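You operate a simulated robot arm through the tools that you are given. There is no shell and no other tool. Be economical: measure what you need, move in short steps, check, and stop when the job is done.

You run a simulated robot arm. Do the job below in one go: nothing can be reset, and whatever is moved stays where it is left.

Task
Turn the grey press dial to 600. Then put two of the white pouches from the top of the press table on the second shelf from the bottom of the wide rack. Then fetch the small strainer labelled "T270" from the top of the press table and set it on the shelf of the yellow edged table. Then take the small open carton and put it on the top of the small table of the side wall. Then put the clear cup with the grey band in the inside of the dip tray. Then open the green handled door of the spares cabinet, take the bottle marked "grease" from the top of the press table and put it on the upper shelf of the spares cabinet and shut the door again. Keep to this order. Set down upright: clear cup with the grey band, bottle.

It is judged by the outcome, as a careful person would: the job done as asked, and still so three seconds after it is handed in. It fails if anything else is knocked over, pushed out of place, dropped, spilled or broken.

Robot
A 7-joint arm with a two-finger parallel gripper on a trunk, on a base that drives. Base frame: it is fixed to the floor where the robot stands at the start and does not move with it; the origin is under the middle of the robot, x ahead of it, y to its left, z up; the surface under the hand at the start is at about z = 860. Readings come in mm, degrees, newtons and seconds.
With the tool pointing down near the work surface it reaches from about 280 to 720 mm from the robot's upright axis, wherever it stands. Its first joint turns from -166.0 to 166.0 degrees. Places, roughly: clear cup with the grey band (7x7x9 cm) [1500, -100, 900]; green handled door of the spares cabinet [-1600, -1800, 1200]; grey press dial [500, 100, 900]; inside of the dip tray (24x17 cm) [1560, 160, 880]; purple bottle, teal bottle [1750, -250, 1000]; second shelf of the wide rack [-3400, -2000, 600]; shelf of the yellow edged table [1200, -2000, 300]; small open carton (20x15x10 cm) [1200, -300, 1300]; small strainer [1000, 0, 1000]; top of the small table of the side wall [3400, -1500, 500]; upper shelf of the spares cabinet [-1800, -2100, 1200]; white pouch [500, 0, 750]. Payload 1.57 kg.
The tool frame sits at the grasp point between the pads (the TCP): z along the fingers, y along the line on which they close. The tips reach 30 mm beyond it. Largest opening 80 mm; finger width 17, thickness 12; the body of the gripper, 40 by 82 mm, starts 80 mm behind the TCP.
Orientation is told as [roll, pitch, yaw] about the base's x, y, z axes, in that order, counted from this pose: with the fingers straight down and closing along the base's y, the tool's x points along the base's -x, its y along +y and its z along -z.

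Tools
- The arm moves only by the tool play_rows. Its argument "targets" is a list that holds one entry, the list of rows, each a list of 7 numbers: the opening, from 0 (shut) to 1 (fully open), then the shift along the tool's x, y, z in units of 30 mm (1.0 is 30 mm), then the turn, a rotation vector about the tool's x, y, z in units of 4 degrees (1.0 is 4 degrees). In form: [[[hand, tx, ty, tz, wx, wy, wz], ...]]. A call has 1 to 10 rows; each row shifts and turns the commanded pose from where the row before left it, along the tool's axes as they then stand. A call with a number of a shift or a turn outside -1 to 1 is refused whole. Each row takes 0.2 s and may step no farther than 50 mm and 8.6 degrees from the row before; otherwise, or with a gripper value out of range, the whole call is refused. A pose out of reach is approached as far as the arm can. The call stops where the force on the tool passes 40 N (or 10 N more than at its start, if that is more) or the arm is blocked; 0.2 s more then pass. The fingers move at their own pace (about 72 mm/s each) and stop on an object; they squeeze with about 25 N. The grip force told is the motor's: it shows also when the fingers shut on nothing. Time passes only in rows, and 0.2 s behind the last, so rows that do not move let the fingers close. It gives the time, the measured TCP pose, the force on the tool (base axes), the opening and the grip force at its end, in the units of the frame above (readings bear some noise), with the torque about the TCP (base axes, N m) and any sound that the robot's microphone picked up, and new pictures: "show" is both (left out), scene, wrist or none.
- Cameras (640 x 400 px; columns grow to the right, rows downward): "scene" is now at [5.8, 134.5, 1467]; the picture's right is [-0.07, -1.00, 0.00], its down [-0.64, 0.04, -0.77] and it looks along [0.77, -0.05, -0.64] (base axes); focal length 274 px, centre (320, 200). "wrist" rides on the gripper at [72, -7, -122] in the tool frame; the picture's right is [0.09, 1.00, 0.00], its down [-0.84, 0.08, -0.54] and it looks along [-0.54, 0.05, 0.84] (tool axes); focal length 238 px, centre (320, 200). There is no depth. A picture from a camera that has moved, and an enlarged one, comes with that camera's place and axes in the base frame and with its lens.
- lift_body(by): slides the trunk up (or, below 0, down) by that many mm; the arm and the scene camera ride with it, the base frame stays. It gives what a move gives, with no picture.
- drive_base(legs): drives the robot by 1 to 6 legs, each [ahead, left, turn to the left] in mm, mm and degrees, along the robot's own axes; the way and the turn of a leg run together, so that a leg with both is an arc; at most 1500 mm and 180 degrees a leg. The arm and the cameras ride along, it lands a little off, and it stops where it bumps. It gives what a move gives, and a new picture of the scene camera.
- pan_tilt(pan, tilt): turns the head with the scene camera to pan (to the left, within 86 degrees either way) and tilt (down, from -29 to 69), counted from straight ahead of the robot. It gives what a move gives, and a new picture of the scene camera.
- enlarge(camera, box): a new picture of the part [left, top, right, bottom] of that camera's present view, enlarged. No time passes.
- hand_in(): hands the job in; it is judged then, once.

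Go step by step. Nothing tells you exact positions but the pictures and the camera data: compare them with the known pose of the tool, close in by small moves and look again before you grip or let go. The budget is 217 turns and 260 pictures, counting those below and the enlarged ones. Unless the task says otherwise, let go and move clear before handing in.

The tools are called after ">>>" as a command line: name --argument value ..., lists and objects as JSON in quotes. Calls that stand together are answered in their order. play_rows: Moves the arm, as the interface text tells. Its arguments: {"type":"object","properties":{"targets":{"type":"array"},"show":{"type":"string","enum":["both","scene","wrist","none"]}},"required":["targets"]} The other tools are called the same way: lift_body (by) slides the trunk up or down; drive_base (legs) drives the base; pan_tilt (pan, tilt) turns the head that bears the scene camera; enlarge (camera, box) takes an enlarged picture of a part of a camera's view; hand_in () hands the job in.

At the start:

```text
t: 0.0
ee_pos: [423.1, 1.0, 1190.3]
tcp_rot: [0.1, 0.0, 0.0]
wrist_force: [0.7, -0.4, -0.1]
torque: [0.01, -0.02, 0.0]
gripper_width: 79.6
grasp_force: 0.0
trunk travel left (down, up): [-275.0, 205.0]
robot x, y, heading: [-1.4, -1.8, -0.0]
head pan, tilt: [-3.8, 39.8]
```

scene: 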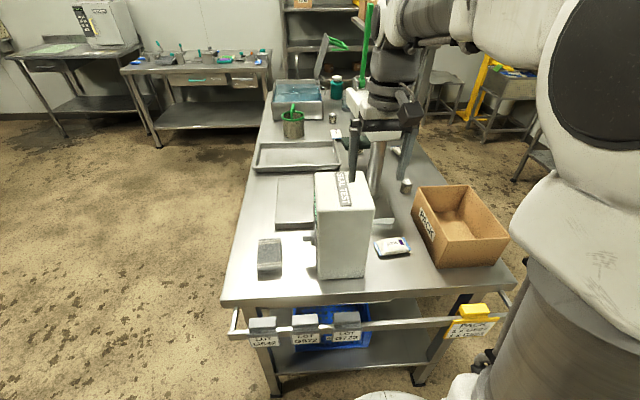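
wrist: 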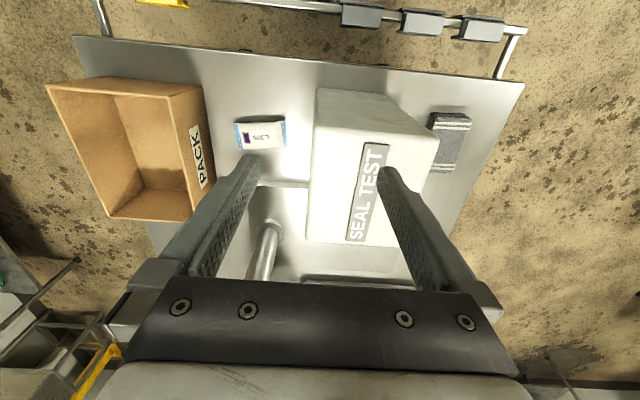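

I see the press table ahead with a white "SEAL TEST" box, a pouch, a carton and other items further along. I'll look closer first.

>>> enlarge --camera "scene" --box '[220, 60, 540, 260]'

>>> enlarge --camera "scene" --box '[220, 180, 540, 380]'

```text
2.00 times, centred on (380, 160) of scene
camera zoom: at [5.8, 134.5, 1467.0], right [-0.07, -1.0, 0.0], down [-0.64, 0.04, -0.77], along [0.77, -0.05, -0.64], focal length 549 px, centre (200, 280)
```

zoom: 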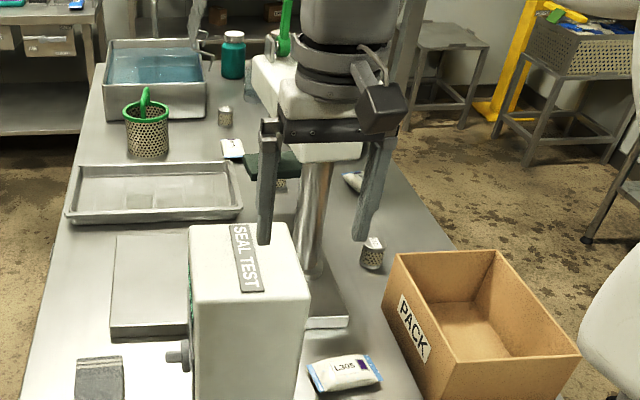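

```text
2.00 times, centred on (380, 280) of scene
camera zoom: at [5.8, 134.5, 1467.0], right [-0.07, -1.0, 0.0], down [-0.64, 0.04, -0.77], along [0.77, -0.05, -0.64], focal length 549 px, centre (200, 40)
```

zoom: 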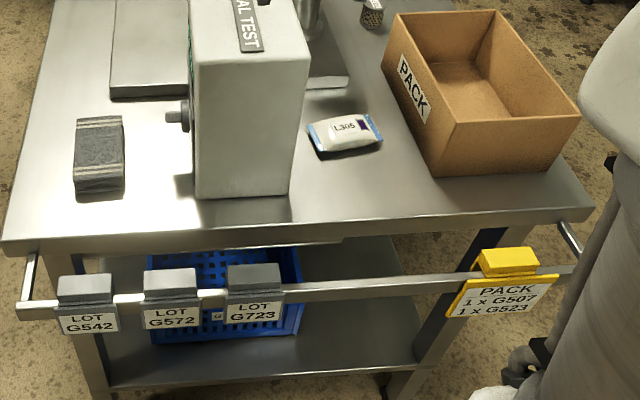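

The dial sits on the left (+y) face of the SEAL TEST box; I'll drive round to the left side of the table to face it.

>>> drive_base --legs '[[0, 950, 0], [500, 0, 0], [0, 0, -90]]'

```text
t: 16.1
ee_pos: [515.0, 555.5, 1190.4]
tcp_rot: [0.0, 0.0, -88.5]
wrist_force: [-0.3, 0.5, -0.4]
torque: [0.0, 0.0, 0.0]
gripper_width: 80.1
grasp_force: 0.0
trunk travel left (down, up): [-275.0, 205.0]
robot x, y, heading: [504.7, 975.6, -88.7]
head pan, tilt: [-3.8, 39.8]
camera scene: at [638.6, 977.4, 1467.0], right [-1.0, 0.04, 0.0], down [0.03, 0.64, -0.77], along [-0.03, -0.77, -0.64], focal length 274 px, centre (320, 200)
```

scene: 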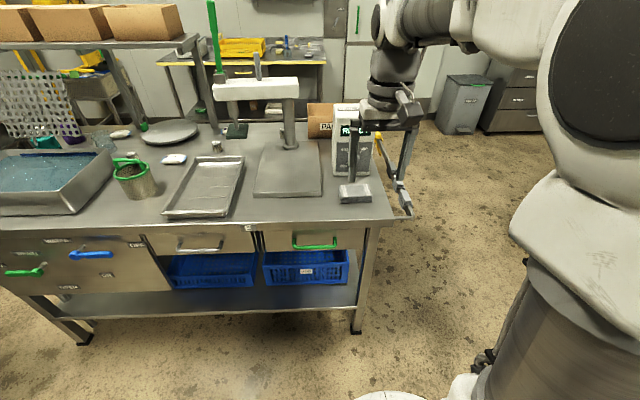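

>>> enlarge --camera "scene" --box '[300, 90, 420, 220]'

>>> enlarge --camera "scene" --box '[0, 0, 320, 200]'

>>> enlarge --camera "scene" --box '[0, 120, 320, 320]'

```text
3.08 times, centred on (360, 155) of scene
camera zoom: at [638.6, 977.4, 1467.0], right [-1.0, 0.04, 0.0], down [0.03, 0.64, -0.77], along [-0.03, -0.77, -0.64], focal length 844 px, centre (197, 338)
```

zoom: 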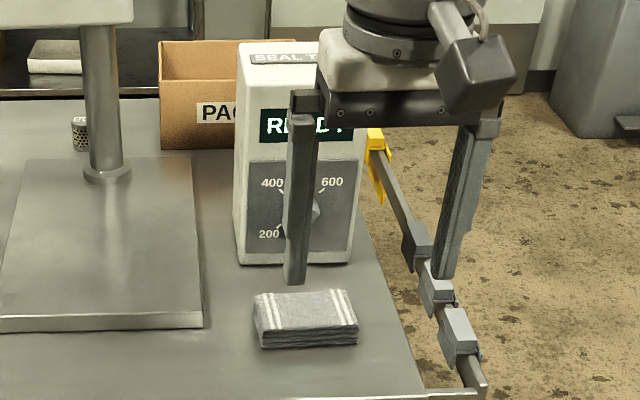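

```text
2.00 times, centred on (160, 100) of scene
camera zoom: at [638.6, 977.4, 1467.0], right [-1.0, 0.04, 0.0], down [0.03, 0.64, -0.77], along [-0.03, -0.77, -0.64], focal length 549 px, centre (640, 400)
```

zoom: 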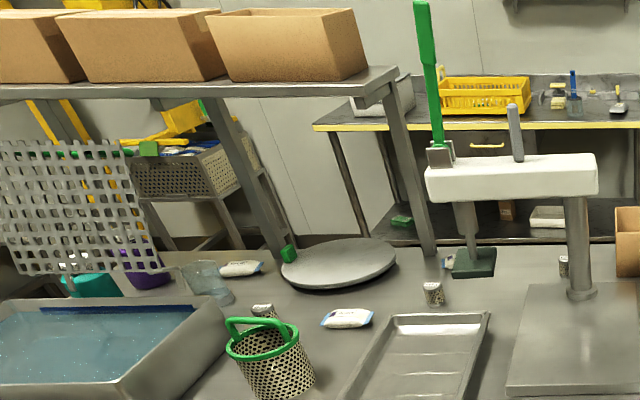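

```text
2.00 times, centred on (160, 220) of scene
camera zoom: at [638.6, 977.4, 1467.0], right [-1.0, 0.04, 0.0], down [0.03, 0.64, -0.77], along [-0.03, -0.77, -0.64], focal length 549 px, centre (640, 160)
```

zoom: 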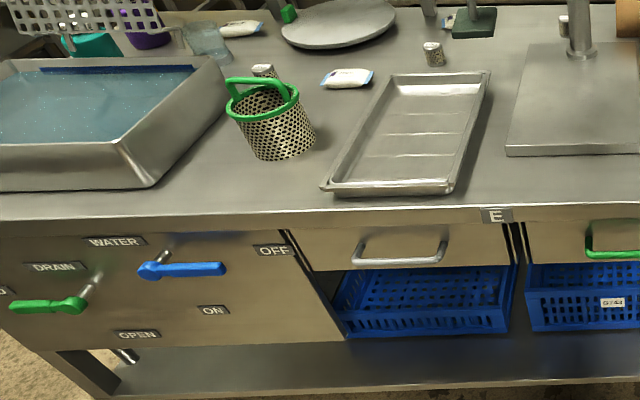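

Overshelf holds three cartons, and the dial face with 200/400/600 is partly hidden by the hand. I'll move the hand aside (toward base −x) and look at the dial.

>>> play_rows --targets '[[[1, 0, -1, 0, 0, 0, 0], [1, 0, -1, 0, 0, 0, 0], [1, 0, -1, 0, 0, 0, 0], [1, 0, -1, 0, 0, 0, 0], [1, 0, -1, 0, 0, 0, 0], [1, 0, -1, 0, 0, 0, 0]]]' --show "none"

>>> enlarge --camera "scene" --box '[310, 90, 400, 200]'

```text
t: 17.5
ee_pos: [333.3, 551.6, 1187.8]
tcp_rot: [-0.1, 0.0, -88.5]
wrist_force: [-0.5, 0.1, 0.1]
torque: [0.01, -0.02, 0.02]
gripper_width: 80.1
grasp_force: 0.1
trunk travel left (down, up): [-275.0, 205.0]
robot x, y, heading: [505.7, 978.8, -88.5]
head pan, tilt: [-3.8, 39.8]
```

```text
3.64 times, centred on (355, 145) of scene
camera zoom: at [638.6, 977.4, 1467.0], right [-1.0, 0.04, 0.0], down [0.03, 0.64, -0.77], along [-0.03, -0.77, -0.64], focal length 998 px, centre (193, 400)
```

zoom: 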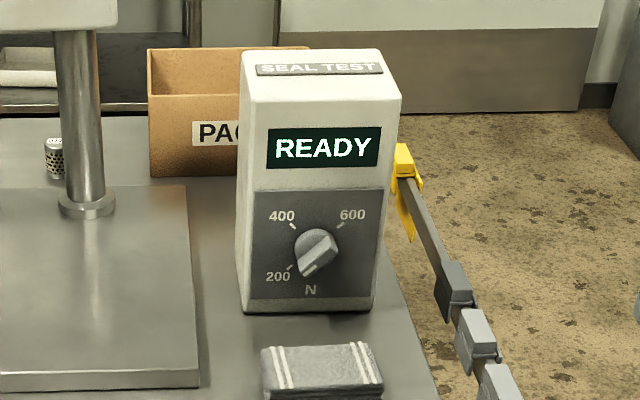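

The pointer now sits just below 200 (lower-left); 600 is up-right, so roughly a half turn clockwise. I'll bring the tool horizontal, pointing at the table (−y), at a safe height.

>>> play_rows --targets '[[[1, -1, 0, 0, 0, 0, 0], [1, -1, 0, 0, 0, 0, 0], [1, -1, 0, 0, 0, 0, 0], [1, -1, 0, 0, 0, 0, 0], [1, 0, 0, 0, 0, -1, 0], [1, 0, 0, 0, 0, -1, 0], [1, 0, 0, 0, 0, -1, 0], [1, 0, 0, 0, 0, -1, 0], [1, 0, 0, 0, 0, -1, 0], [1, 0, 0, 0, 0, -1, 0]]]' --show "none"

>>> play_rows --targets '[[[1, 0, 0, 0, 0, -1, 0], [1, 0, 0, 0, 0, -1, 0], [1, 0, 0, 0, 0, -1, 0], [1, 0, 0, 0, 0, -1, 0], [1, 0, 0, 0, 0, -1, 0], [1, 0, 0, 0, 0, -1, 0], [1, 0, 0, 0, 0, -1, 0], [1, 0, 0, 0, 0, -1, 0], [1, 0, 0, 0, 0, -1, 0], [1, 0, 0, 0, 0, -1, 0]]]' --show "none"

>>> play_rows --targets '[[[1, 0, 0, 0, 0, -1, 0], [1, 0, 0, 0, 0, -1, 0], [1, 0, 0, 0, 0, -1, 0], [1, 0, 0, 0, 0, -1, 0], [1, 0, 0, 0, 0, -1, 0], [1, 0, 0, 0, 0, -1, 0], [1, 0, 0, 0, 0, -0.5, 0]]]'

```text
t: 19.7
ee_pos: [338.1, 431.8, 1190.9]
tcp_rot: [0.0, -24.1, -88.6]
wrist_force: [-0.1, 0.6, -0.1]
torque: [0.0, 0.04, 0.03]
gripper_width: 80.1
grasp_force: 0.1
trunk travel left (down, up): [-275.0, 205.0]
robot x, y, heading: [501.3, 979.3, -88.5]
head pan, tilt: [-3.8, 39.8]
```

```text
t: 21.9
ee_pos: [338.5, 431.1, 1188.7]
tcp_rot: [0.0, -63.9, -88.6]
wrist_force: [0.0, -0.7, -0.7]
torque: [-0.01, -0.01, 0.0]
gripper_width: 79.9
grasp_force: 0.1
trunk travel left (down, up): [-275.0, 205.0]
robot x, y, heading: [500.0, 980.4, -88.7]
head pan, tilt: [-3.8, 39.8]
```

```text
t: 23.5
ee_pos: [337.3, 431.9, 1190.5]
tcp_rot: [-151.6, -89.9, 63.0]
wrist_force: [1.0, -0.2, 0.7]
torque: [0.02, 0.02, -0.02]
gripper_width: 79.9
grasp_force: 0.0
trunk travel left (down, up): [-275.0, 205.0]
robot x, y, heading: [507.4, 978.9, -88.7]
head pan, tilt: [-3.8, 39.8]
camera scene: at [638.6, 977.4, 1467.0], right [-1.0, 0.04, 0.0], down [0.03, 0.64, -0.77], along [-0.03, -0.77, -0.64], focal length 274 px, centre (320, 200)
camera wrist: at [326.7, 553.0, 1118.8], right [1.0, 0.02, -0.09], down [0.06, 0.54, 0.84], along [0.07, -0.84, 0.54], focal length 238 px, centre (320, 200)
```

scene: 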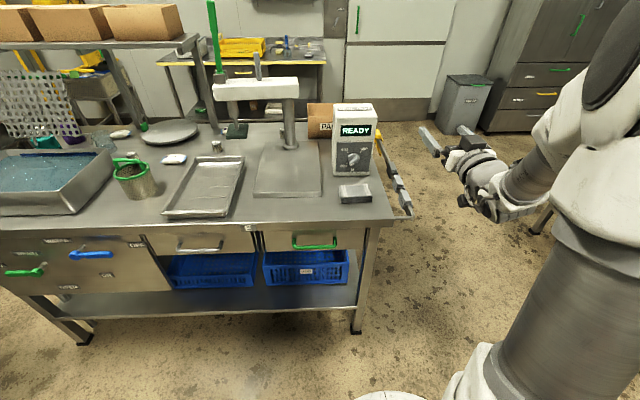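
wrist: 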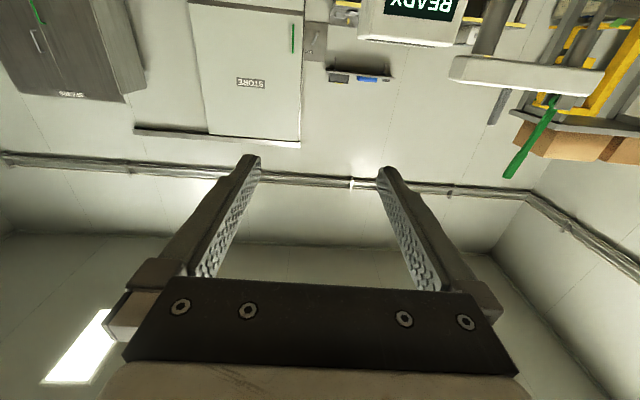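

Tool is horizontal. Now I'll roll it about its own axis by −136° to get the camera above and the pads across the pointer bar.

>>> play_rows --targets '[[[1, 0, 0, 0, 0, 0, -1], [1, 0, 0, 0, 0, 0, -1], [1, 0, 0, 0, 0, 0, -1], [1, 0, 0, 0, 0, 0, -1], [1, 0, 0, 0, 0, 0, -1], [1, 0, 0, 0, 0, 0, -1], [1, 0, 0, 0, 0, 0, -1], [1, 0, 0, 0, 0, 0, -1], [1, 0, 0, 0, 0, 0, -1], [1, 0, 0, 0, 0, 0, -1]]]' --show "none"

>>> play_rows --targets '[[[1, 0, 0, 0, 0, 0, -1], [1, 0, 0, 0, 0, 0, -1], [1, 0, 0, 0, 0, 0, -1], [1, 0, 0, 0, 0, 0, -1], [1, 0, 0, 0, 0, 0, -1], [1, 0, 0, 0, 0, 0, -1], [1, 0, 0, 0, 0, 0, -1], [1, 0, 0, 0, 0, 0, -1], [1, 0, 0, 0, 0, 0, -1], [1, 0, 0, 0, 0, 0, -1]]]' --show "none"

>>> play_rows --targets '[[[1, 0, 0, 0, 0, 0, -1], [1, 0, 0, 0, 0, 0, -1], [1, 0, 0, 0, 0, 0, -1], [1, 0, 0, 0, 0, 0, -1], [1, 0, 0, 0, 0, 0, -1], [1, 0, 0, 0, 0, 0, -1], [1, 0, 0, 0, 0, 0, -1], [1, 0, 0, 0, 0, 0, -1], [1, 0, 0, 0, 0, 0, -1], [1, 0, 0, 0, 0, 0, -1]]]' --show "none"

>>> play_rows --targets '[[[1, 0, 0, 0, 0, 0, -1], [1, 0, 0, 0, 0, 0, -1], [1, 0, 0, 0, 0, 0, -1], [1, 0, 0, 0, 0, 0, -1]]]' --show "wrist"

```text
t: 25.7
ee_pos: [339.3, 432.6, 1189.7]
tcp_rot: [-90.0, -49.9, 1.5]
wrist_force: [-0.4, 0.1, -0.5]
torque: [-0.02, -0.04, 0.01]
gripper_width: 80.1
grasp_force: 0.0
trunk travel left (down, up): [-275.0, 205.0]
robot x, y, heading: [507.2, 979.2, -88.5]
head pan, tilt: [-3.8, 39.8]
```

```text
t: 27.9
ee_pos: [338.1, 432.1, 1190.6]
tcp_rot: [-89.9, -9.8, 1.5]
wrist_force: [0.3, -0.2, 0.7]
torque: [0.0, 0.01, -0.01]
gripper_width: 80.2
grasp_force: 0.0
trunk travel left (down, up): [-275.0, 205.0]
robot x, y, heading: [502.7, 978.6, -88.6]
head pan, tilt: [-3.8, 39.8]
```

```text
t: 30.1
ee_pos: [396.0, 450.0, 1300.3]
tcp_rot: [-89.5, 29.8, 1.4]
wrist_force: [-0.4, -0.5, -1.3]
torque: [-0.03, -0.05, 0.0]
gripper_width: 80.1
grasp_force: 0.0
out of reach, approached as far as the arm can: row 2, 3, 4, 5, 6, 7, 8, 9, 10
trunk travel left (down, up): [-275.0, 205.0]
robot x, y, heading: [506.0, 978.2, -88.6]
head pan, tilt: [-3.8, 39.8]
```

```text
t: 31.1
ee_pos: [433.8, 452.5, 1321.9]
tcp_rot: [-88.0, 44.5, 1.1]
wrist_force: [-0.9, 0.2, -0.4]
torque: [0.03, 0.01, -0.03]
gripper_width: 79.9
grasp_force: 0.0
out of reach, approached as far as the arm can: row 1, 2, 3, 4
trunk travel left (down, up): [-275.0, 205.0]
robot x, y, heading: [504.7, 980.1, -88.4]
head pan, tilt: [-3.8, 39.8]
camera wrist: at [386.9, 573.4, 1380.9], right [-0.76, 0.02, -0.65], down [0.55, 0.56, -0.63], along [0.35, -0.83, -0.43], focal length 238 px, centre (320, 200)
```

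wrist: 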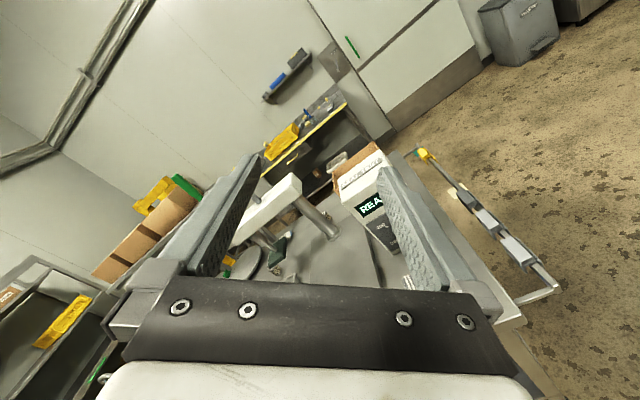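

Roll limit is around −84°, so instead I'll grip the bar with the tool leaning along the bar in two stages. First roll back to +34° and lean 30°.

>>> play_rows --targets '[[[1, 0, 0, 0, 0, 0, 1], [1, 0, 0, 0, 0, 0, 1], [1, 0, 0, 0, 0, 0, 1], [1, 0, 0, 0, 0, 0, 1], [1, 0, 0, 0, 0, 0, 1], [1, 0, 0, 0, 0, 0, 1], [1, 0, 0, 0, 0, 0, 1], [1, 0, 0, 0, 0, 0, 1], [1, 0, 0, 0, 0, 0, 1], [1, 0, 0, 0, 0, 0, 1]]]' --show "none"

>>> play_rows --targets '[[[1, 0, 0, 0, 0, 0, 1], [1, 0, 0, 0, 0, 0, 1], [1, 0, 0, 0, 0, 0, 1], [1, 0, 0, 0, 0, 0, 1], [1, 0, 0, 0, 0, 0, 1], [1, 0, 0, 0, 0, 0, 1], [1, 0, 0, 0, 0, 0, 1], [1, 0, 0, 0, 0, 0, 1], [1, 0, 0, 0, 0, 0, 1], [1, 0, 0, 0, 0, 0, 1]]]' --show "none"

>>> play_rows --targets '[[[1, 0, 0, 0, 0, 0, 1], [1, 0, 0, 0, 0, 0, 1], [1, 0, 0, 0, 0, 0, 1], [1, 0, 0, 0, 0, 0, 1], [1, 0, 0, 0, 0, 0, 1], [1, 0, 0, 0, 0, 0, 1], [1, 0, 0, 0, 0, 0, 1], [1, 0, 0, 0, 0, 0, 1], [1, 0, 0, 0, 0, 0, 1], [1, 0, 0, 0, 0, 0, 1]]]' --show "none"

>>> play_rows --targets '[[[1, 0, 0, 0, 0, 0, 1], [1, 0, 0, 0, 0, 0, 1], [1, 0, 0, 0, 0, 0, 1], [1, 0, 0, 0, 0, 0, 1], [1, 0, 0, 0, 0, 0, 0], [1, 0, 0, 0, 0, 0, 0]]]' --show "none"

```text
t: 33.3
ee_pos: [438.4, 454.9, 1323.3]
tcp_rot: [-90.0, 5.9, 1.5]
wrist_force: [-0.2, 0.6, -1.1]
torque: [0.0, 0.0, -0.02]
gripper_width: 79.9
grasp_force: 0.0
out of reach, approached as far as the arm can: row 1
trunk travel left (down, up): [-275.0, 205.0]
robot x, y, heading: [505.4, 974.8, -88.3]
head pan, tilt: [-3.8, 39.8]
```

```text
t: 35.5
ee_pos: [438.1, 453.1, 1326.0]
tcp_rot: [-89.9, -34.0, 1.5]
wrist_force: [0.2, -0.7, 0.9]
torque: [0.0, 0.02, -0.01]
gripper_width: 80.2
grasp_force: 0.1
trunk travel left (down, up): [-275.0, 205.0]
robot x, y, heading: [498.8, 979.9, -88.4]
head pan, tilt: [-3.8, 39.8]
```

```text
t: 37.7
ee_pos: [438.3, 454.9, 1324.5]
tcp_rot: [-89.9, -74.1, 1.4]
wrist_force: [-0.3, 1.2, 0.9]
torque: [-0.03, 0.05, 0.01]
gripper_width: 80.0
grasp_force: 0.0
trunk travel left (down, up): [-275.0, 205.0]
robot x, y, heading: [506.2, 975.4, -88.5]
head pan, tilt: [-3.8, 39.8]
```

```text
t: 39.1
ee_pos: [438.1, 454.9, 1325.5]
tcp_rot: [98.8, -90.0, 172.7]
wrist_force: [0.8, -0.3, -0.4]
torque: [-0.01, 0.0, 0.0]
gripper_width: 80.0
grasp_force: 0.1
trunk travel left (down, up): [-275.0, 205.0]
robot x, y, heading: [504.1, 978.2, -88.3]
head pan, tilt: [-3.8, 39.8]
```

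>>> play_rows --targets '[[[1, 0, 0, 0, 0, 0, 1], [1, 0, 0, 0, 0, 0, 1], [1, 0, 0, 0, 0, 0, 1], [1, 0, 0, 0, 0, 0, 1], [1, 0, 0, 0, 0, 0, 1], [1, 0, 0, 0, 0, 0, 1], [1, 0, 0, 0, 0, 0, 1], [1, 0, 0, 0, 0, 0, 1], [1, 0, 0, 0, 0, 0, 0.5]]]' --show "none"

>>> play_rows --targets '[[[1, 0, 0, 0, 0, 1, 0], [1, 0, 0, 0, 0, 1, 0], [1, 0, 0, 0, 0, 1, 0], [1, 0, 0, 0, 0, 1, 0], [1, 0, 0, 0, 0, 1, 0], [1, 0, 0, 0, 0, 1, 0], [1, 0, 0, 0, 0, 1, 0], [1, 0, 0, 0, 0, 0.5, 0]]]' --show "wrist"

```text
t: 41.1
ee_pos: [439.1, 454.6, 1324.1]
tcp_rot: [90.0, -55.8, -178.5]
wrist_force: [-0.4, 0.9, 1.0]
torque: [-0.03, -0.03, 0.01]
gripper_width: 79.9
grasp_force: 0.1
trunk travel left (down, up): [-275.0, 205.0]
robot x, y, heading: [501.8, 976.4, -88.5]
head pan, tilt: [-3.8, 39.8]
```

```text
t: 42.9
ee_pos: [437.7, 453.7, 1324.9]
tcp_rot: [53.5, -45.9, -132.4]
wrist_force: [0.6, -0.5, -0.1]
torque: [0.0, 0.01, 0.01]
gripper_width: 79.8
grasp_force: 0.0
trunk travel left (down, up): [-275.0, 205.0]
robot x, y, heading: [503.2, 976.8, -88.4]
head pan, tilt: [-3.8, 39.8]
camera wrist: at [428.7, 595.3, 1320.5], right [0.87, 0.07, 0.49], down [-0.49, 0.04, 0.87], along [0.04, -1.0, 0.07], focal length 238 px, centre (320, 200)
```

wrist: 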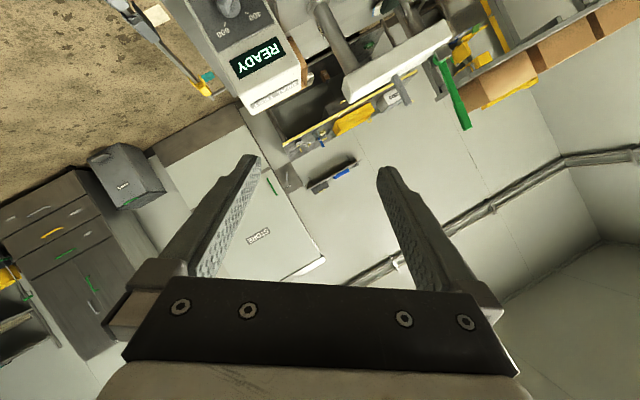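

Camera looks squarely at the dial from this lean. Moving to a standoff in front of the knob.

>>> play_rows --targets '[[[1, 0.4, -0.68, 0.99, 0, 0, 0], [1, 0.4, -0.68, 0.99, 0, 0, 0], [1, 0.4, -0.68, 0.99, 0, 0, 0], [1, 0.4, -0.68, 0.99, 0, 0, 0], [1, 0.4, -0.68, 0.99, 0, 0, 0], [1, 0.4, -0.68, 0.99, 0, 0, 0], [1, 0.4, -0.68, 0.99, 0, 0, 0], [1, 0.4, -0.68, 0.99, 0, 0, 0], [1, 0.4, -0.68, 0.99, 0, 0, 0], [1, 0.4, -0.68, 0.99, 0, 0, 0]]]'

```text
t: 45.1
ee_pos: [415.7, 256.4, 1002.9]
tcp_rot: [53.4, -45.8, -132.7]
wrist_force: [0.3, 0.0, 0.5]
torque: [0.0, 0.0, 0.0]
gripper_width: 80.1
grasp_force: 0.0
trunk travel left (down, up): [-275.0, 205.0]
robot x, y, heading: [504.8, 980.1, -88.7]
head pan, tilt: [-3.8, 39.8]
camera scene: at [638.6, 977.6, 1467.1], right [-1.0, 0.04, 0.0], down [0.03, 0.64, -0.77], along [-0.03, -0.77, -0.64], focal length 274 px, centre (320, 200)
camera wrist: at [406.4, 398.1, 998.6], right [0.87, 0.07, 0.49], down [-0.49, 0.04, 0.87], along [0.04, -1.0, 0.07], focal length 238 px, centre (320, 200)
```

scene: 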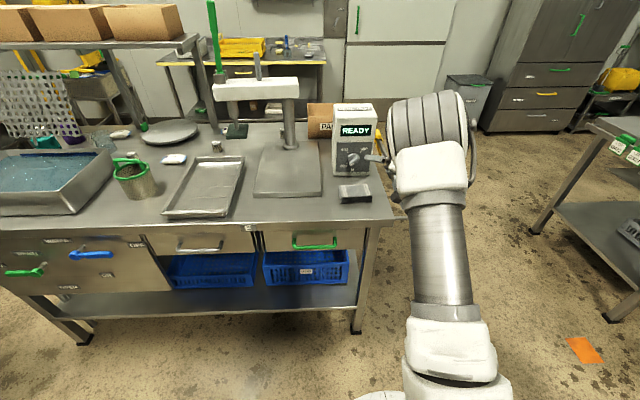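
wrist: 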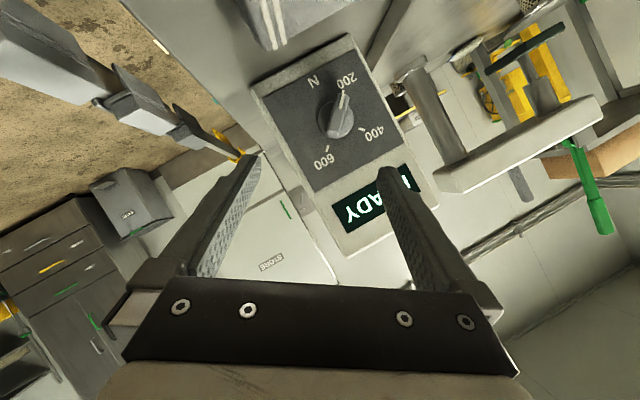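

>>> enlarge --camera "wrist" --box '[250, 0, 450, 180]'

```text
2.22 times, centred on (350, 90) of wrist
camera zoom: at [406.4, 398.1, 998.6], right [0.87, 0.07, 0.49], down [-0.49, 0.04, 0.87], along [0.04, -1.0, 0.07], focal length 530 px, centre (253, 444)
```

zoom: 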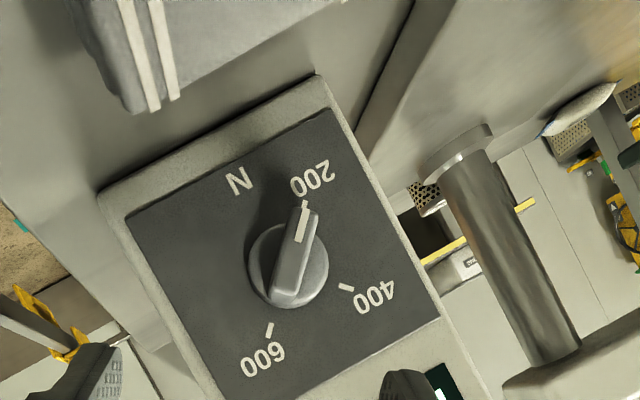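

Dial reads exactly 200; 400 is 90° on and 600 exactly 180° on. Knob axis is near [481, 110, 944]. I'll fine-align by 9° and close in.

>>> play_rows --targets '[[[1, 0, 0, 0, -0.375, 0, 0.65], [1, 0, 0, 0, -0.375, 0, 0.65], [1, 0, 0, 0, -0.375, 0, 0.65], [1, 0.074, 0.052, 0.757, 0, 0, 0], [1, 0.074, 0.052, 0.757, 0, 0, 0], [1, 0.074, 0.052, 0.757, 0, 0, 0]]]' --show "wrist"

>>> enlarge --camera "wrist" --box '[220, 0, 420, 240]'

```text
t: 46.5
ee_pos: [448.0, 200.0, 977.8]
tcp_rot: [61.9, -39.3, -138.3]
wrist_force: [0.9, -0.1, 0.2]
torque: [0.01, -0.01, 0.05]
gripper_width: 80.1
grasp_force: 0.0
trunk travel left (down, up): [-275.0, 205.0]
robot x, y, heading: [503.2, 977.6, -88.6]
head pan, tilt: [-3.8, 39.8]
camera wrist: at [438.8, 341.1, 972.1], right [0.78, 0.07, 0.62], down [-0.62, 0.04, 0.78], along [0.03, -1.0, 0.07], focal length 238 px, centre (320, 200)
```

wrist: 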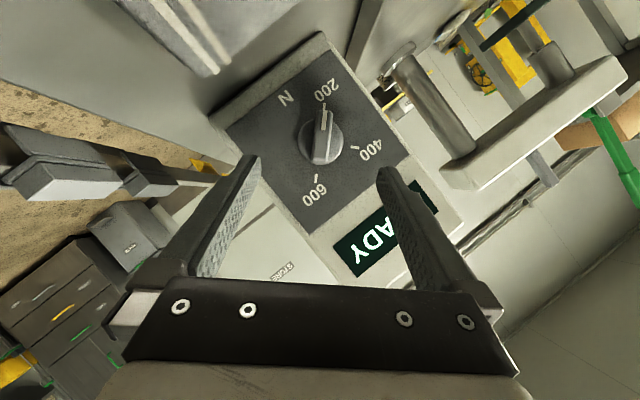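

```text
1.67 times, centred on (320, 120) of wrist
camera zoom: at [438.8, 341.1, 972.1], right [0.78, 0.07, 0.62], down [-0.62, 0.04, 0.78], along [0.03, -1.0, 0.07], focal length 397 px, centre (320, 333)
```

zoom: 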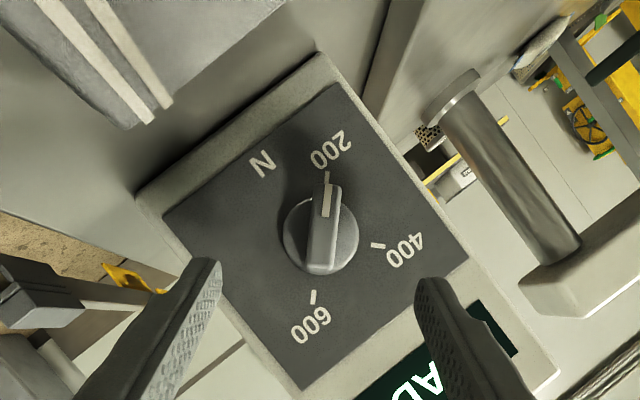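

Aligned. Advance about 57 mm along the tool onto the knob.

>>> play_rows --targets '[[[1, 0, 0, 0.6, 0, 0, 0], [1, 0, 0, 0.6, 0, 0, 0], [1, 0, 0, 0.4, 0, 0, 0], [1, 0, 0, 0.2, 0, 0, 0], [1, 0, 0, 0.1, 0, 0, 0]]]' --show "wrist"

>>> enlarge --camera "wrist" --box '[220, 20, 420, 220]'

```text
t: 47.7
ee_pos: [467.9, 151.9, 955.8]
tcp_rot: [61.8, -39.3, -138.2]
wrist_force: [0.3, 0.2, 0.6]
torque: [0.0, 0.0, 0.03]
gripper_width: 80.1
grasp_force: 0.0
trunk travel left (down, up): [-275.0, 205.0]
robot x, y, heading: [502.4, 975.6, -88.4]
head pan, tilt: [-3.8, 39.8]
camera wrist: at [459.4, 293.6, 950.8], right [0.78, 0.07, 0.62], down [-0.62, 0.04, 0.78], along [0.03, -1.0, 0.07], focal length 238 px, centre (320, 200)
```

wrist: 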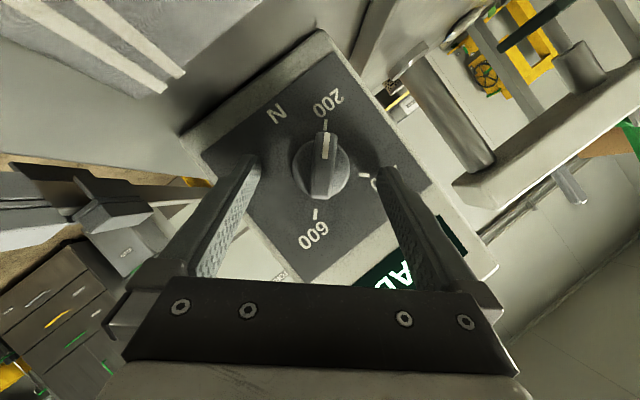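

```text
2.00 times, centred on (320, 120) of wrist
camera zoom: at [459.4, 293.6, 950.8], right [0.78, 0.07, 0.62], down [-0.62, 0.04, 0.78], along [0.03, -1.0, 0.07], focal length 477 px, centre (320, 360)
```

zoom: 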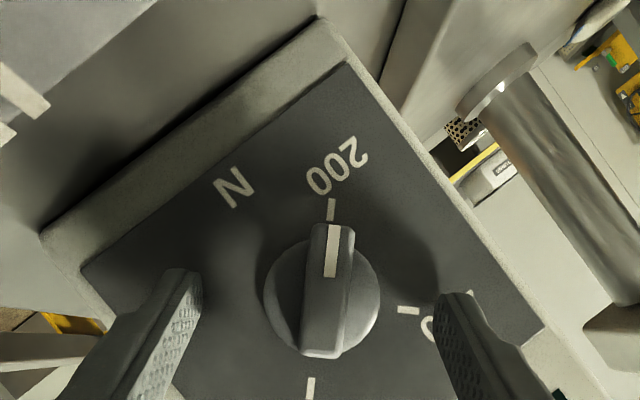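

>>> play_rows --targets '[[[1, 0, 0.05, 0.1, 0, 0, 0], [0, 0, 0, 0, 0, 0, 0], [0, 0, 0, 0, 0, 0, 0], [0, 0, 0, 0, 0, 0, 0], [0, 0, 0, 0, 0, 0, 0]]]' --show "wrist"

>>> enlarge --camera "wrist" --box '[220, 20, 420, 220]'

```text
t: 48.9
ee_pos: [469.7, 149.8, 955.0]
tcp_rot: [61.7, -39.3, -138.3]
wrist_force: [-1.3, 1.1, -3.0]
torque: [-0.07, 0.06, -0.15]
gripper_width: 41.3
grasp_force: 45.3
trunk travel left (down, up): [-275.0, 205.0]
robot x, y, heading: [504.8, 979.0, -88.5]
head pan, tilt: [-3.8, 39.8]
camera wrist: at [461.5, 291.4, 950.3], right [0.78, 0.06, 0.62], down [-0.62, 0.03, 0.78], along [0.03, -1.0, 0.07], focal length 238 px, centre (320, 200)
```

wrist: 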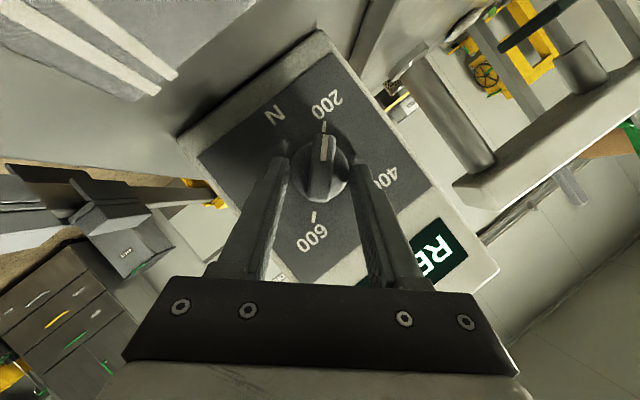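

```text
2.00 times, centred on (320, 120) of wrist
camera zoom: at [461.5, 291.4, 950.3], right [0.78, 0.06, 0.62], down [-0.62, 0.03, 0.78], along [0.03, -1.0, 0.07], focal length 477 px, centre (320, 360)
```

zoom: 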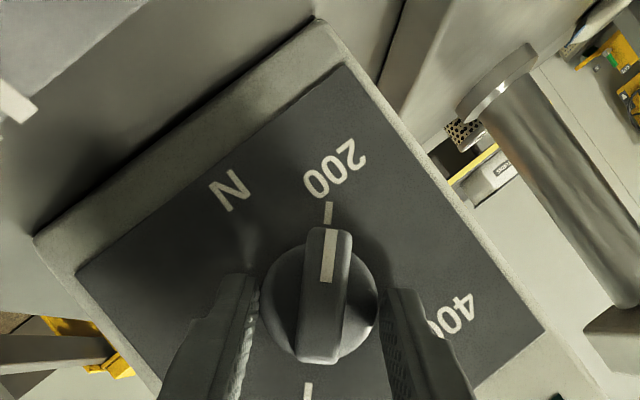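

The pads hold the round knob skirt (41 mm). I'll turn 20° clockwise about the knob axis and check that it follows.

>>> play_rows --targets '[[[0, 0, -0.035, 0, -0.5, 0, 0.866], [0, 0, -0.035, 0, -0.5, 0, 0.866], [0, 0, -0.035, 0, -0.5, 0, 0.866], [0, 0, -0.035, 0, -0.5, 0, 0.866], [0, 0, -0.035, 0, -0.5, 0, 0.866]]]' --show "none"

>>> enlarge --camera "wrist" --box '[220, 20, 420, 220]'

```text
t: 50.1
ee_pos: [467.0, 150.2, 952.0]
tcp_rot: [75.6, -23.2, -145.5]
wrist_force: [-3.1, 6.7, -2.2]
torque: [-0.32, 0.02, -0.18]
gripper_width: 41.3
grasp_force: 44.9
trunk travel left (down, up): [-275.0, 205.0]
robot x, y, heading: [504.7, 979.0, -88.4]
head pan, tilt: [-3.8, 39.8]
```

```text
2.00 times, centred on (320, 120) of wrist
camera zoom: at [460.5, 291.4, 945.4], right [0.52, 0.06, 0.85], down [-0.85, 0.03, 0.52], along [0.01, -1.0, 0.07], focal length 477 px, centre (320, 360)
```

zoom: 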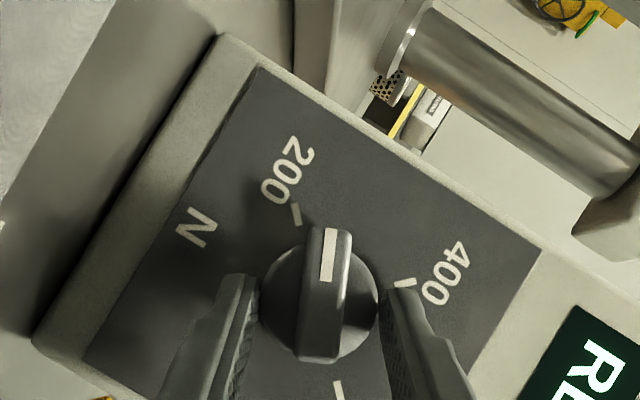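

The knob follows exactly. Continue 32° more clockwise.

>>> play_rows --targets '[[[0, 0, -0.035, 0, -0.5, 0, 0.866], [0, 0, -0.035, 0, -0.5, 0, 0.866], [0, 0, -0.035, 0, -0.5, 0, 0.866], [0, 0, -0.035, 0, -0.5, 0, 0.866], [0, 0, -0.035, 0, -0.5, 0, 0.866], [0, 0, -0.035, 0, -0.5, 0, 0.866], [0, 0, -0.035, 0, -0.5, 0, 0.866]]]'

```text
t: 51.7
ee_pos: [465.8, 149.7, 945.4]
tcp_rot: [90.6, 0.8, -148.6]
wrist_force: [-2.0, 10.4, 0.5]
torque: [-0.15, 0.0, 0.66]
gripper_width: 41.0
grasp_force: 45.3
trunk travel left (down, up): [-275.0, 205.0]
robot x, y, heading: [504.4, 974.2, -88.5]
head pan, tilt: [-3.8, 39.8]
camera scene: at [638.5, 978.4, 1467.1], right [-1.0, 0.04, 0.0], down [0.03, 0.64, -0.77], along [-0.03, -0.77, -0.64], focal length 274 px, centre (320, 200)
camera wrist: at [462.1, 291.4, 938.5], right [0.06, 0.05, 1.0], down [-1.0, 0.02, 0.06], along [-0.02, -1.0, 0.05], focal length 238 px, centre (320, 200)
```

scene: 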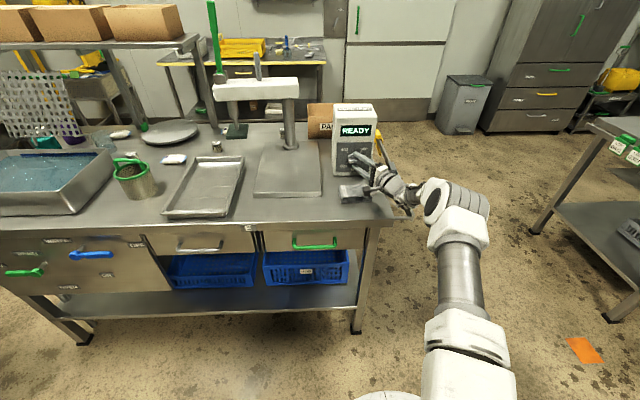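
wrist: 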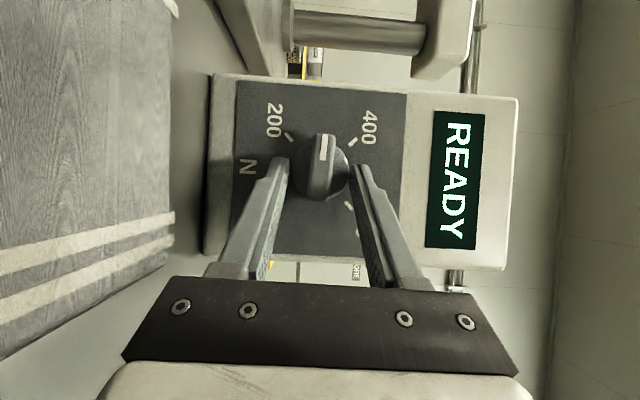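

Turned ~48° so far, with the bundle of cloths close below the hand. I'll open only partially, back off along the tool axis, and look.

>>> play_rows --targets '[[[0.65, 0, 0, 0, 0, 0, 0], [0.65, 0, 0, 0, 0, 0, 0], [0.65, 0, 0, -0.5, 0, 0, 0], [0.65, 0, 0, -0.9, 0, 0, 0], [0.65, 0, 0, -1, 0, 0, 0], [0.65, 0, 0, -1, 0, 0, 0], [0.65, 0, 1, 0, 0, 0, 0], [0.65, 0, 1, 0, 0, 0, 0]]]'

```text
t: 53.5
ee_pos: [411.7, 237.4, 1004.4]
tcp_rot: [90.4, 0.9, -148.4]
wrist_force: [-0.1, 0.3, 0.2]
torque: [0.0, 0.01, 0.03]
gripper_width: 52.0
grasp_force: 0.0
trunk travel left (down, up): [-275.0, 205.0]
robot x, y, heading: [501.8, 978.1, -88.8]
head pan, tilt: [-3.8, 39.8]
camera scene: at [638.6, 977.3, 1467.0], right [-1.0, 0.04, 0.0], down [0.03, 0.64, -0.77], along [-0.03, -0.77, -0.64], focal length 274 px, centre (320, 200)
camera wrist: at [407.6, 378.0, 997.3], right [0.06, 0.05, 1.0], down [-1.0, 0.03, 0.06], along [-0.02, -1.0, 0.05], focal length 238 px, centre (320, 200)
```

scene: 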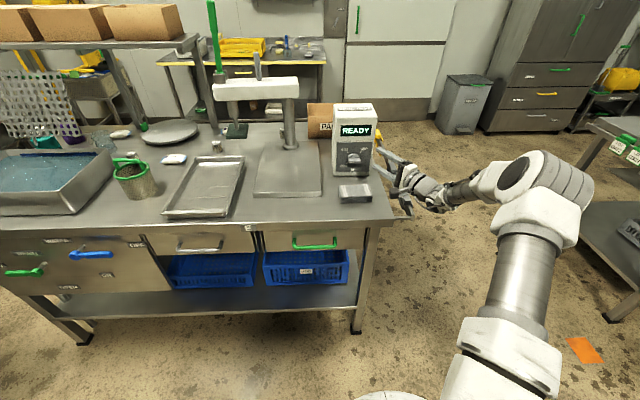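
wrist: 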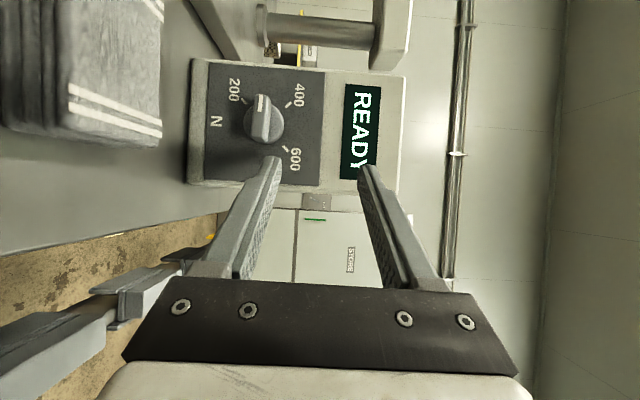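

Bundle untouched, pointer now 48° past 200 (pointing left). I'll swing the tool to the opposite lean to take the remaining 132°.

>>> play_rows --targets '[[[0.65, 0, 0, 0, 0.5, 0, -0.866], [0.65, 0, 0, 0, 0.5, 0, -0.866], [0.65, 0, 0, 0, 0.5, 0, -0.866], [0.65, 0, 0, 0, 0.5, 0, -0.866], [0.65, 0, 0, 0, 0.5, 0, -0.866], [0.65, 0, 0, 0, 0.5, 0, -0.866], [0.65, 0, 0, 0, 0.5, 0, -0.866], [0.65, 0, 0, 0, 0.5, 0, -0.866], [0.65, 0, 0, 0, 0.5, 0, -0.866], [0.65, 0, 0, 0, 0.5, 0, -0.866]]]' --show "none"

>>> play_rows --targets '[[[0.65, 0, 0, 0, 0.5, 0, -0.866], [0.65, 0, 0, 0, 0.5, 0, -0.866], [0.65, 0, 0, 0, 0.5, 0, -0.866], [0.65, 0, 0, 0, 0.5, 0, -0.866], [0.65, 0, 0, 0, 0.5, 0, -0.866], [0.65, 0, 0, 0, 0.5, 0, -0.866], [0.65, 0, 0, 0, 0.5, 0, -0.866], [0.65, 0, 0, 0, 0.5, 0, -0.866], [0.65, 0, 0, 0, 0.5, 0, -0.866], [0.65, 0, 0, 0, 0.5, 0, -0.866]]]' --show "none"

>>> play_rows --targets '[[[0.65, 0, 0, 0, 0.5, 0, -0.866], [0.65, 0, 0, 0, 0.5, 0, -0.866], [0.65, 0, 0, 0, 0.5, 0, -0.866], [0.65, 0, 0, 0, 0.5, 0, -0.866], [0.65, 0, 0, 0, 0.5, 0, -0.866], [0.65, 0, 0, 0, 0.5, 0, -0.866], [0.65, 0, 0, 0, 0.5, 0, -0.866], [0.65, 0, 0, 0, 0.5, 0, -0.866], [0.65, 0, 0, 0, 0.5, 0, -0.866], [0.65, 0, 0, 0, 0.5, 0, -0.866]]]' --show "none"

>>> play_rows --targets '[[[0.65, 0, 0, 0, 0.5, 0, -0.866], [0.65, 0, 0, 0, 0.5, 0, -0.866], [0.65, 0, 0, 0, 0.5, 0, -0.866], [0.65, 0, 0, 0, 0.5, 0, -0.866], [0.65, 0, 0, 0, 0.5, 0, -0.866], [0.65, 0, 0, 0, 0.5, 0, -0.866], [0.65, 0, 0, 0, 0.5, 0, -0.866], [0.65, 0, 0, 0, 0.5, 0, -0.866], [0.65, 0, 0, 0, 0.5, 0, -0.866]]]' --show "wrist"

```text
t: 55.7
ee_pos: [409.6, 237.0, 1001.9]
tcp_rot: [67.9, -33.1, -141.9]
wrist_force: [-0.5, 0.0, -0.3]
torque: [0.0, 0.03, -0.02]
gripper_width: 52.2
grasp_force: 0.0
trunk travel left (down, up): [-275.0, 205.0]
robot x, y, heading: [499.7, 980.8, -88.6]
head pan, tilt: [-3.8, 39.8]
```

```text
t: 57.9
ee_pos: [412.1, 238.3, 1001.6]
tcp_rot: [21.2, -58.2, -106.9]
wrist_force: [-1.2, 0.4, 0.1]
torque: [0.0, 0.05, 0.0]
gripper_width: 52.1
grasp_force: 0.0
trunk travel left (down, up): [-275.0, 205.0]
robot x, y, heading: [503.1, 975.5, -88.1]
head pan, tilt: [-3.8, 39.8]
```

```text
t: 60.1
ee_pos: [411.3, 236.1, 1003.2]
tcp_rot: [-48.0, -49.3, -48.5]
wrist_force: [0.4, -0.6, 0.3]
torque: [0.04, 0.0, 0.0]
gripper_width: 51.9
grasp_force: 0.0
trunk travel left (down, up): [-275.0, 205.0]
robot x, y, heading: [506.9, 980.1, -88.8]
head pan, tilt: [-3.8, 39.8]
```

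```text
t: 62.1
ee_pos: [410.5, 238.0, 1001.6]
tcp_rot: [-76.9, -21.5, -31.1]
wrist_force: [-0.3, 1.8, 0.1]
torque: [0.01, 0.04, -0.02]
gripper_width: 51.8
grasp_force: 0.1
trunk travel left (down, up): [-275.0, 205.0]
robot x, y, heading: [501.7, 978.3, -88.5]
head pan, tilt: [-3.8, 39.8]
camera wrist: at [402.5, 378.0, 1008.1], right [0.35, 0.05, -0.94], down [0.93, 0.07, 0.35], along [0.09, -1.0, -0.03], focal length 238 px, centre (320, 200)
```

wrist: 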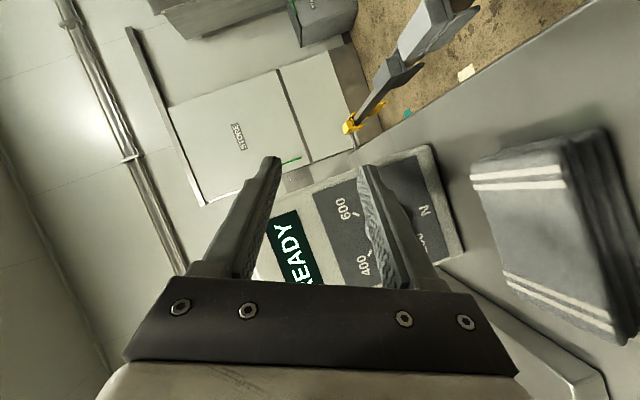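

>>> play_rows --targets '[[[0.65, -0.75, 0.66, -0.06, 0, 0, 0], [0.65, -0.75, 0.66, -0.06, 0, 0, 0], [0.65, -0.75, 0.66, -0.06, 0, 0, 0], [0.65, -0.75, 0.66, -0.06, 0, 0, 0]]]' --show "wrist"

>>> enlarge --camera "wrist" --box '[220, 20, 420, 220]'

```text
t: 63.1
ee_pos: [518.7, 201.2, 966.1]
tcp_rot: [-77.0, -21.6, -31.2]
wrist_force: [-0.6, 0.3, 0.8]
torque: [0.03, -0.01, 0.01]
gripper_width: 52.1
grasp_force: 0.0
trunk travel left (down, up): [-275.0, 205.0]
robot x, y, heading: [502.8, 980.4, -88.4]
head pan, tilt: [-3.8, 39.8]
camera wrist: at [510.1, 341.7, 971.1], right [0.35, 0.05, -0.94], down [0.93, 0.07, 0.35], along [0.09, -1.0, -0.02], focal length 238 px, centre (320, 200)
```

wrist: 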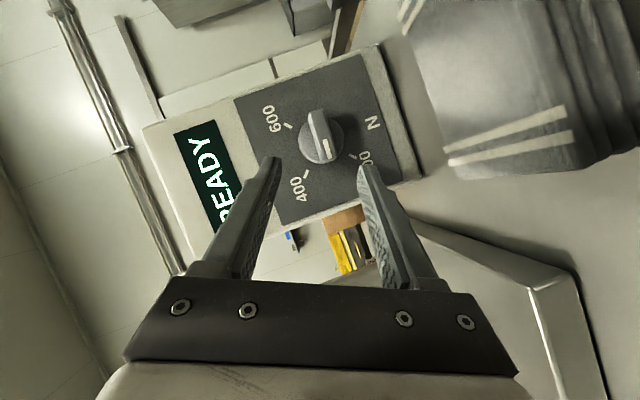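

```text
2.00 times, centred on (320, 120) of wrist
camera zoom: at [510.1, 341.7, 971.1], right [0.35, 0.05, -0.94], down [0.93, 0.07, 0.35], along [0.09, -1.0, -0.02], focal length 477 px, centre (320, 360)
```

zoom: 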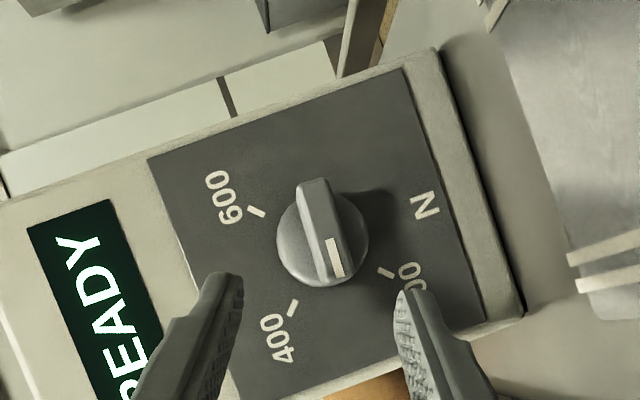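

Aligned again. Advance, close and check.

>>> play_rows --targets '[[[0.65, 0, 0, 0.6, 0, 0, 0], [0.65, 0, 0, 0.6, 0, 0, 0], [0.65, 0, 0, 0.5, 0, 0, 0], [0.65, 0, 0, 0.25, 0, 0, 0], [0, 0, 0, 0, 0, 0, 0], [0, 0, 0, 0, 0, 0, 0], [0, 0, 0, 0, 0, 0, 0]]]' --show "none"

>>> enlarge --camera "wrist" --box '[220, 20, 420, 220]'

```text
t: 64.7
ee_pos: [492.8, 148.0, 951.3]
tcp_rot: [-76.7, -21.5, -31.1]
wrist_force: [0.6, 2.5, -4.4]
torque: [-0.13, -0.06, 0.45]
gripper_width: 41.5
grasp_force: 44.7
trunk travel left (down, up): [-275.0, 205.0]
robot x, y, heading: [504.6, 979.7, -88.6]
head pan, tilt: [-3.8, 39.8]
```

```text
2.00 times, centred on (320, 120) of wrist
camera zoom: at [485.6, 290.3, 958.4], right [0.35, 0.06, -0.94], down [0.93, 0.07, 0.35], along [0.09, -1.0, -0.03], focal length 477 px, centre (320, 360)
```

zoom: 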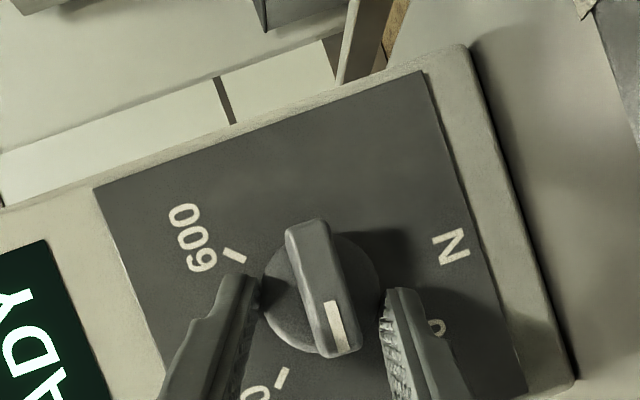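

>>> play_rows --targets '[[[0, 0, -0.035, 0, -0.5, 0, 0.866], [0, 0, -0.035, 0, -0.5, 0, 0.866], [0, 0, -0.035, 0, -0.5, 0, 0.866], [0, 0, -0.035, 0, -0.5, 0, 0.866], [0, 0, -0.035, 0, -0.5, 0, 0.866], [0, 0, -0.035, 0, -0.5, 0, 0.866], [0, 0, -0.035, 0, -0.5, 0, 0.866], [0, 0, -0.035, 0, -0.5, 0, 0.866], [0, 0, -0.035, 0, -0.5, 0, 0.866], [0, 0, -0.035, 0, -0.5, 0, 0.866]]]' --show "none"

>>> play_rows --targets '[[[0, 0, -0.035, 0, -0.5, 0, 0.866], [0, 0, -0.035, 0, -0.5, 0, 0.866], [0, 0, -0.035, 0, -0.5, 0, 0.866], [0, 0, -0.035, 0, -0.5, 0, 0.866], [0, 0, -0.035, 0, -0.5, 0, 0.866], [0, 0, -0.035, 0, -0.5, 0, 0.866], [0, 0, -0.035, 0, -0.5, 0, 0.866], [0, 0, -0.035, 0, -0.5, 0, 0.866], [0, 0, -0.035, 0, -0.5, 0, 0.866], [0, 0, -0.035, 0, -0.5, 0, 0.866]]]' --show "none"

>>> play_rows --targets '[[[0, 0, -0.035, 0, -0.5, 0, 0.866], [0, 0, -0.035, 0, -0.5, 0, 0.866], [0, 0, -0.035, 0, -0.5, 0, 0.866], [0, 0, -0.035, 0, -0.5, 0, 0.866], [0, 0, -0.035, 0, -0.5, 0, 0.866], [0, 0, -0.035, 0, -0.5, 0, 0.866], [0, 0, -0.035, 0, -0.5, 0, 0.866], [0, 0, -0.035, 0, -0.5, 0, 0.866], [0, 0, -0.035, 0, -0.5, 0, 0.866]]]' --show "none"

>>> enlarge --camera "wrist" --box '[220, 20, 420, 220]'

```text
t: 66.9
ee_pos: [486.4, 148.3, 960.4]
tcp_rot: [-42.9, -51.7, -52.4]
wrist_force: [1.8, -0.8, -4.4]
torque: [-0.48, -0.08, 0.15]
gripper_width: 41.1
grasp_force: 44.5
trunk travel left (down, up): [-275.0, 205.0]
robot x, y, heading: [501.7, 980.9, -88.8]
head pan, tilt: [-3.8, 39.8]
```

```text
t: 69.1
ee_pos: [475.0, 149.1, 961.4]
tcp_rot: [28.2, -56.7, -112.8]
wrist_force: [-2.0, -2.9, -4.3]
torque: [-0.77, 0.06, -0.27]
gripper_width: 41.1
grasp_force: 45.1
trunk travel left (down, up): [-275.0, 205.0]
robot x, y, heading: [503.3, 979.5, -88.4]
head pan, tilt: [-3.8, 39.8]
```

```text
t: 71.1
ee_pos: [466.8, 148.4, 955.9]
tcp_rot: [67.8, -32.9, -142.0]
wrist_force: [-6.1, -0.8, -8.3]
torque: [-0.36, 0.18, -0.61]
gripper_width: 41.1
grasp_force: 44.9
trunk travel left (down, up): [-275.0, 205.0]
robot x, y, heading: [504.2, 979.6, -88.6]
head pan, tilt: [-3.8, 39.8]
```

```text
2.00 times, centred on (320, 120) of wrist
camera zoom: at [458.1, 289.7, 950.7], right [0.69, 0.06, 0.72], down [-0.73, 0.03, 0.69], along [0.02, -1.0, 0.07], focal length 477 px, centre (320, 360)
```

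zoom: 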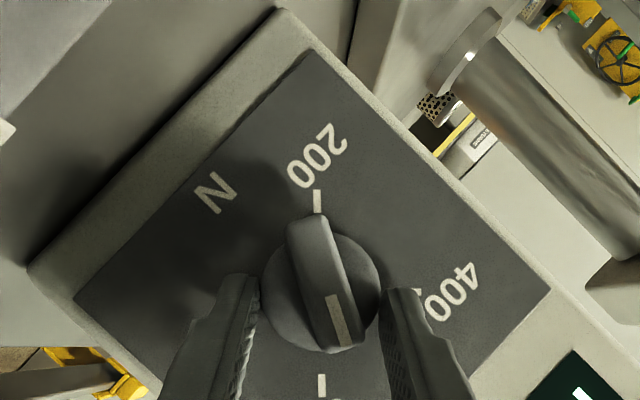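

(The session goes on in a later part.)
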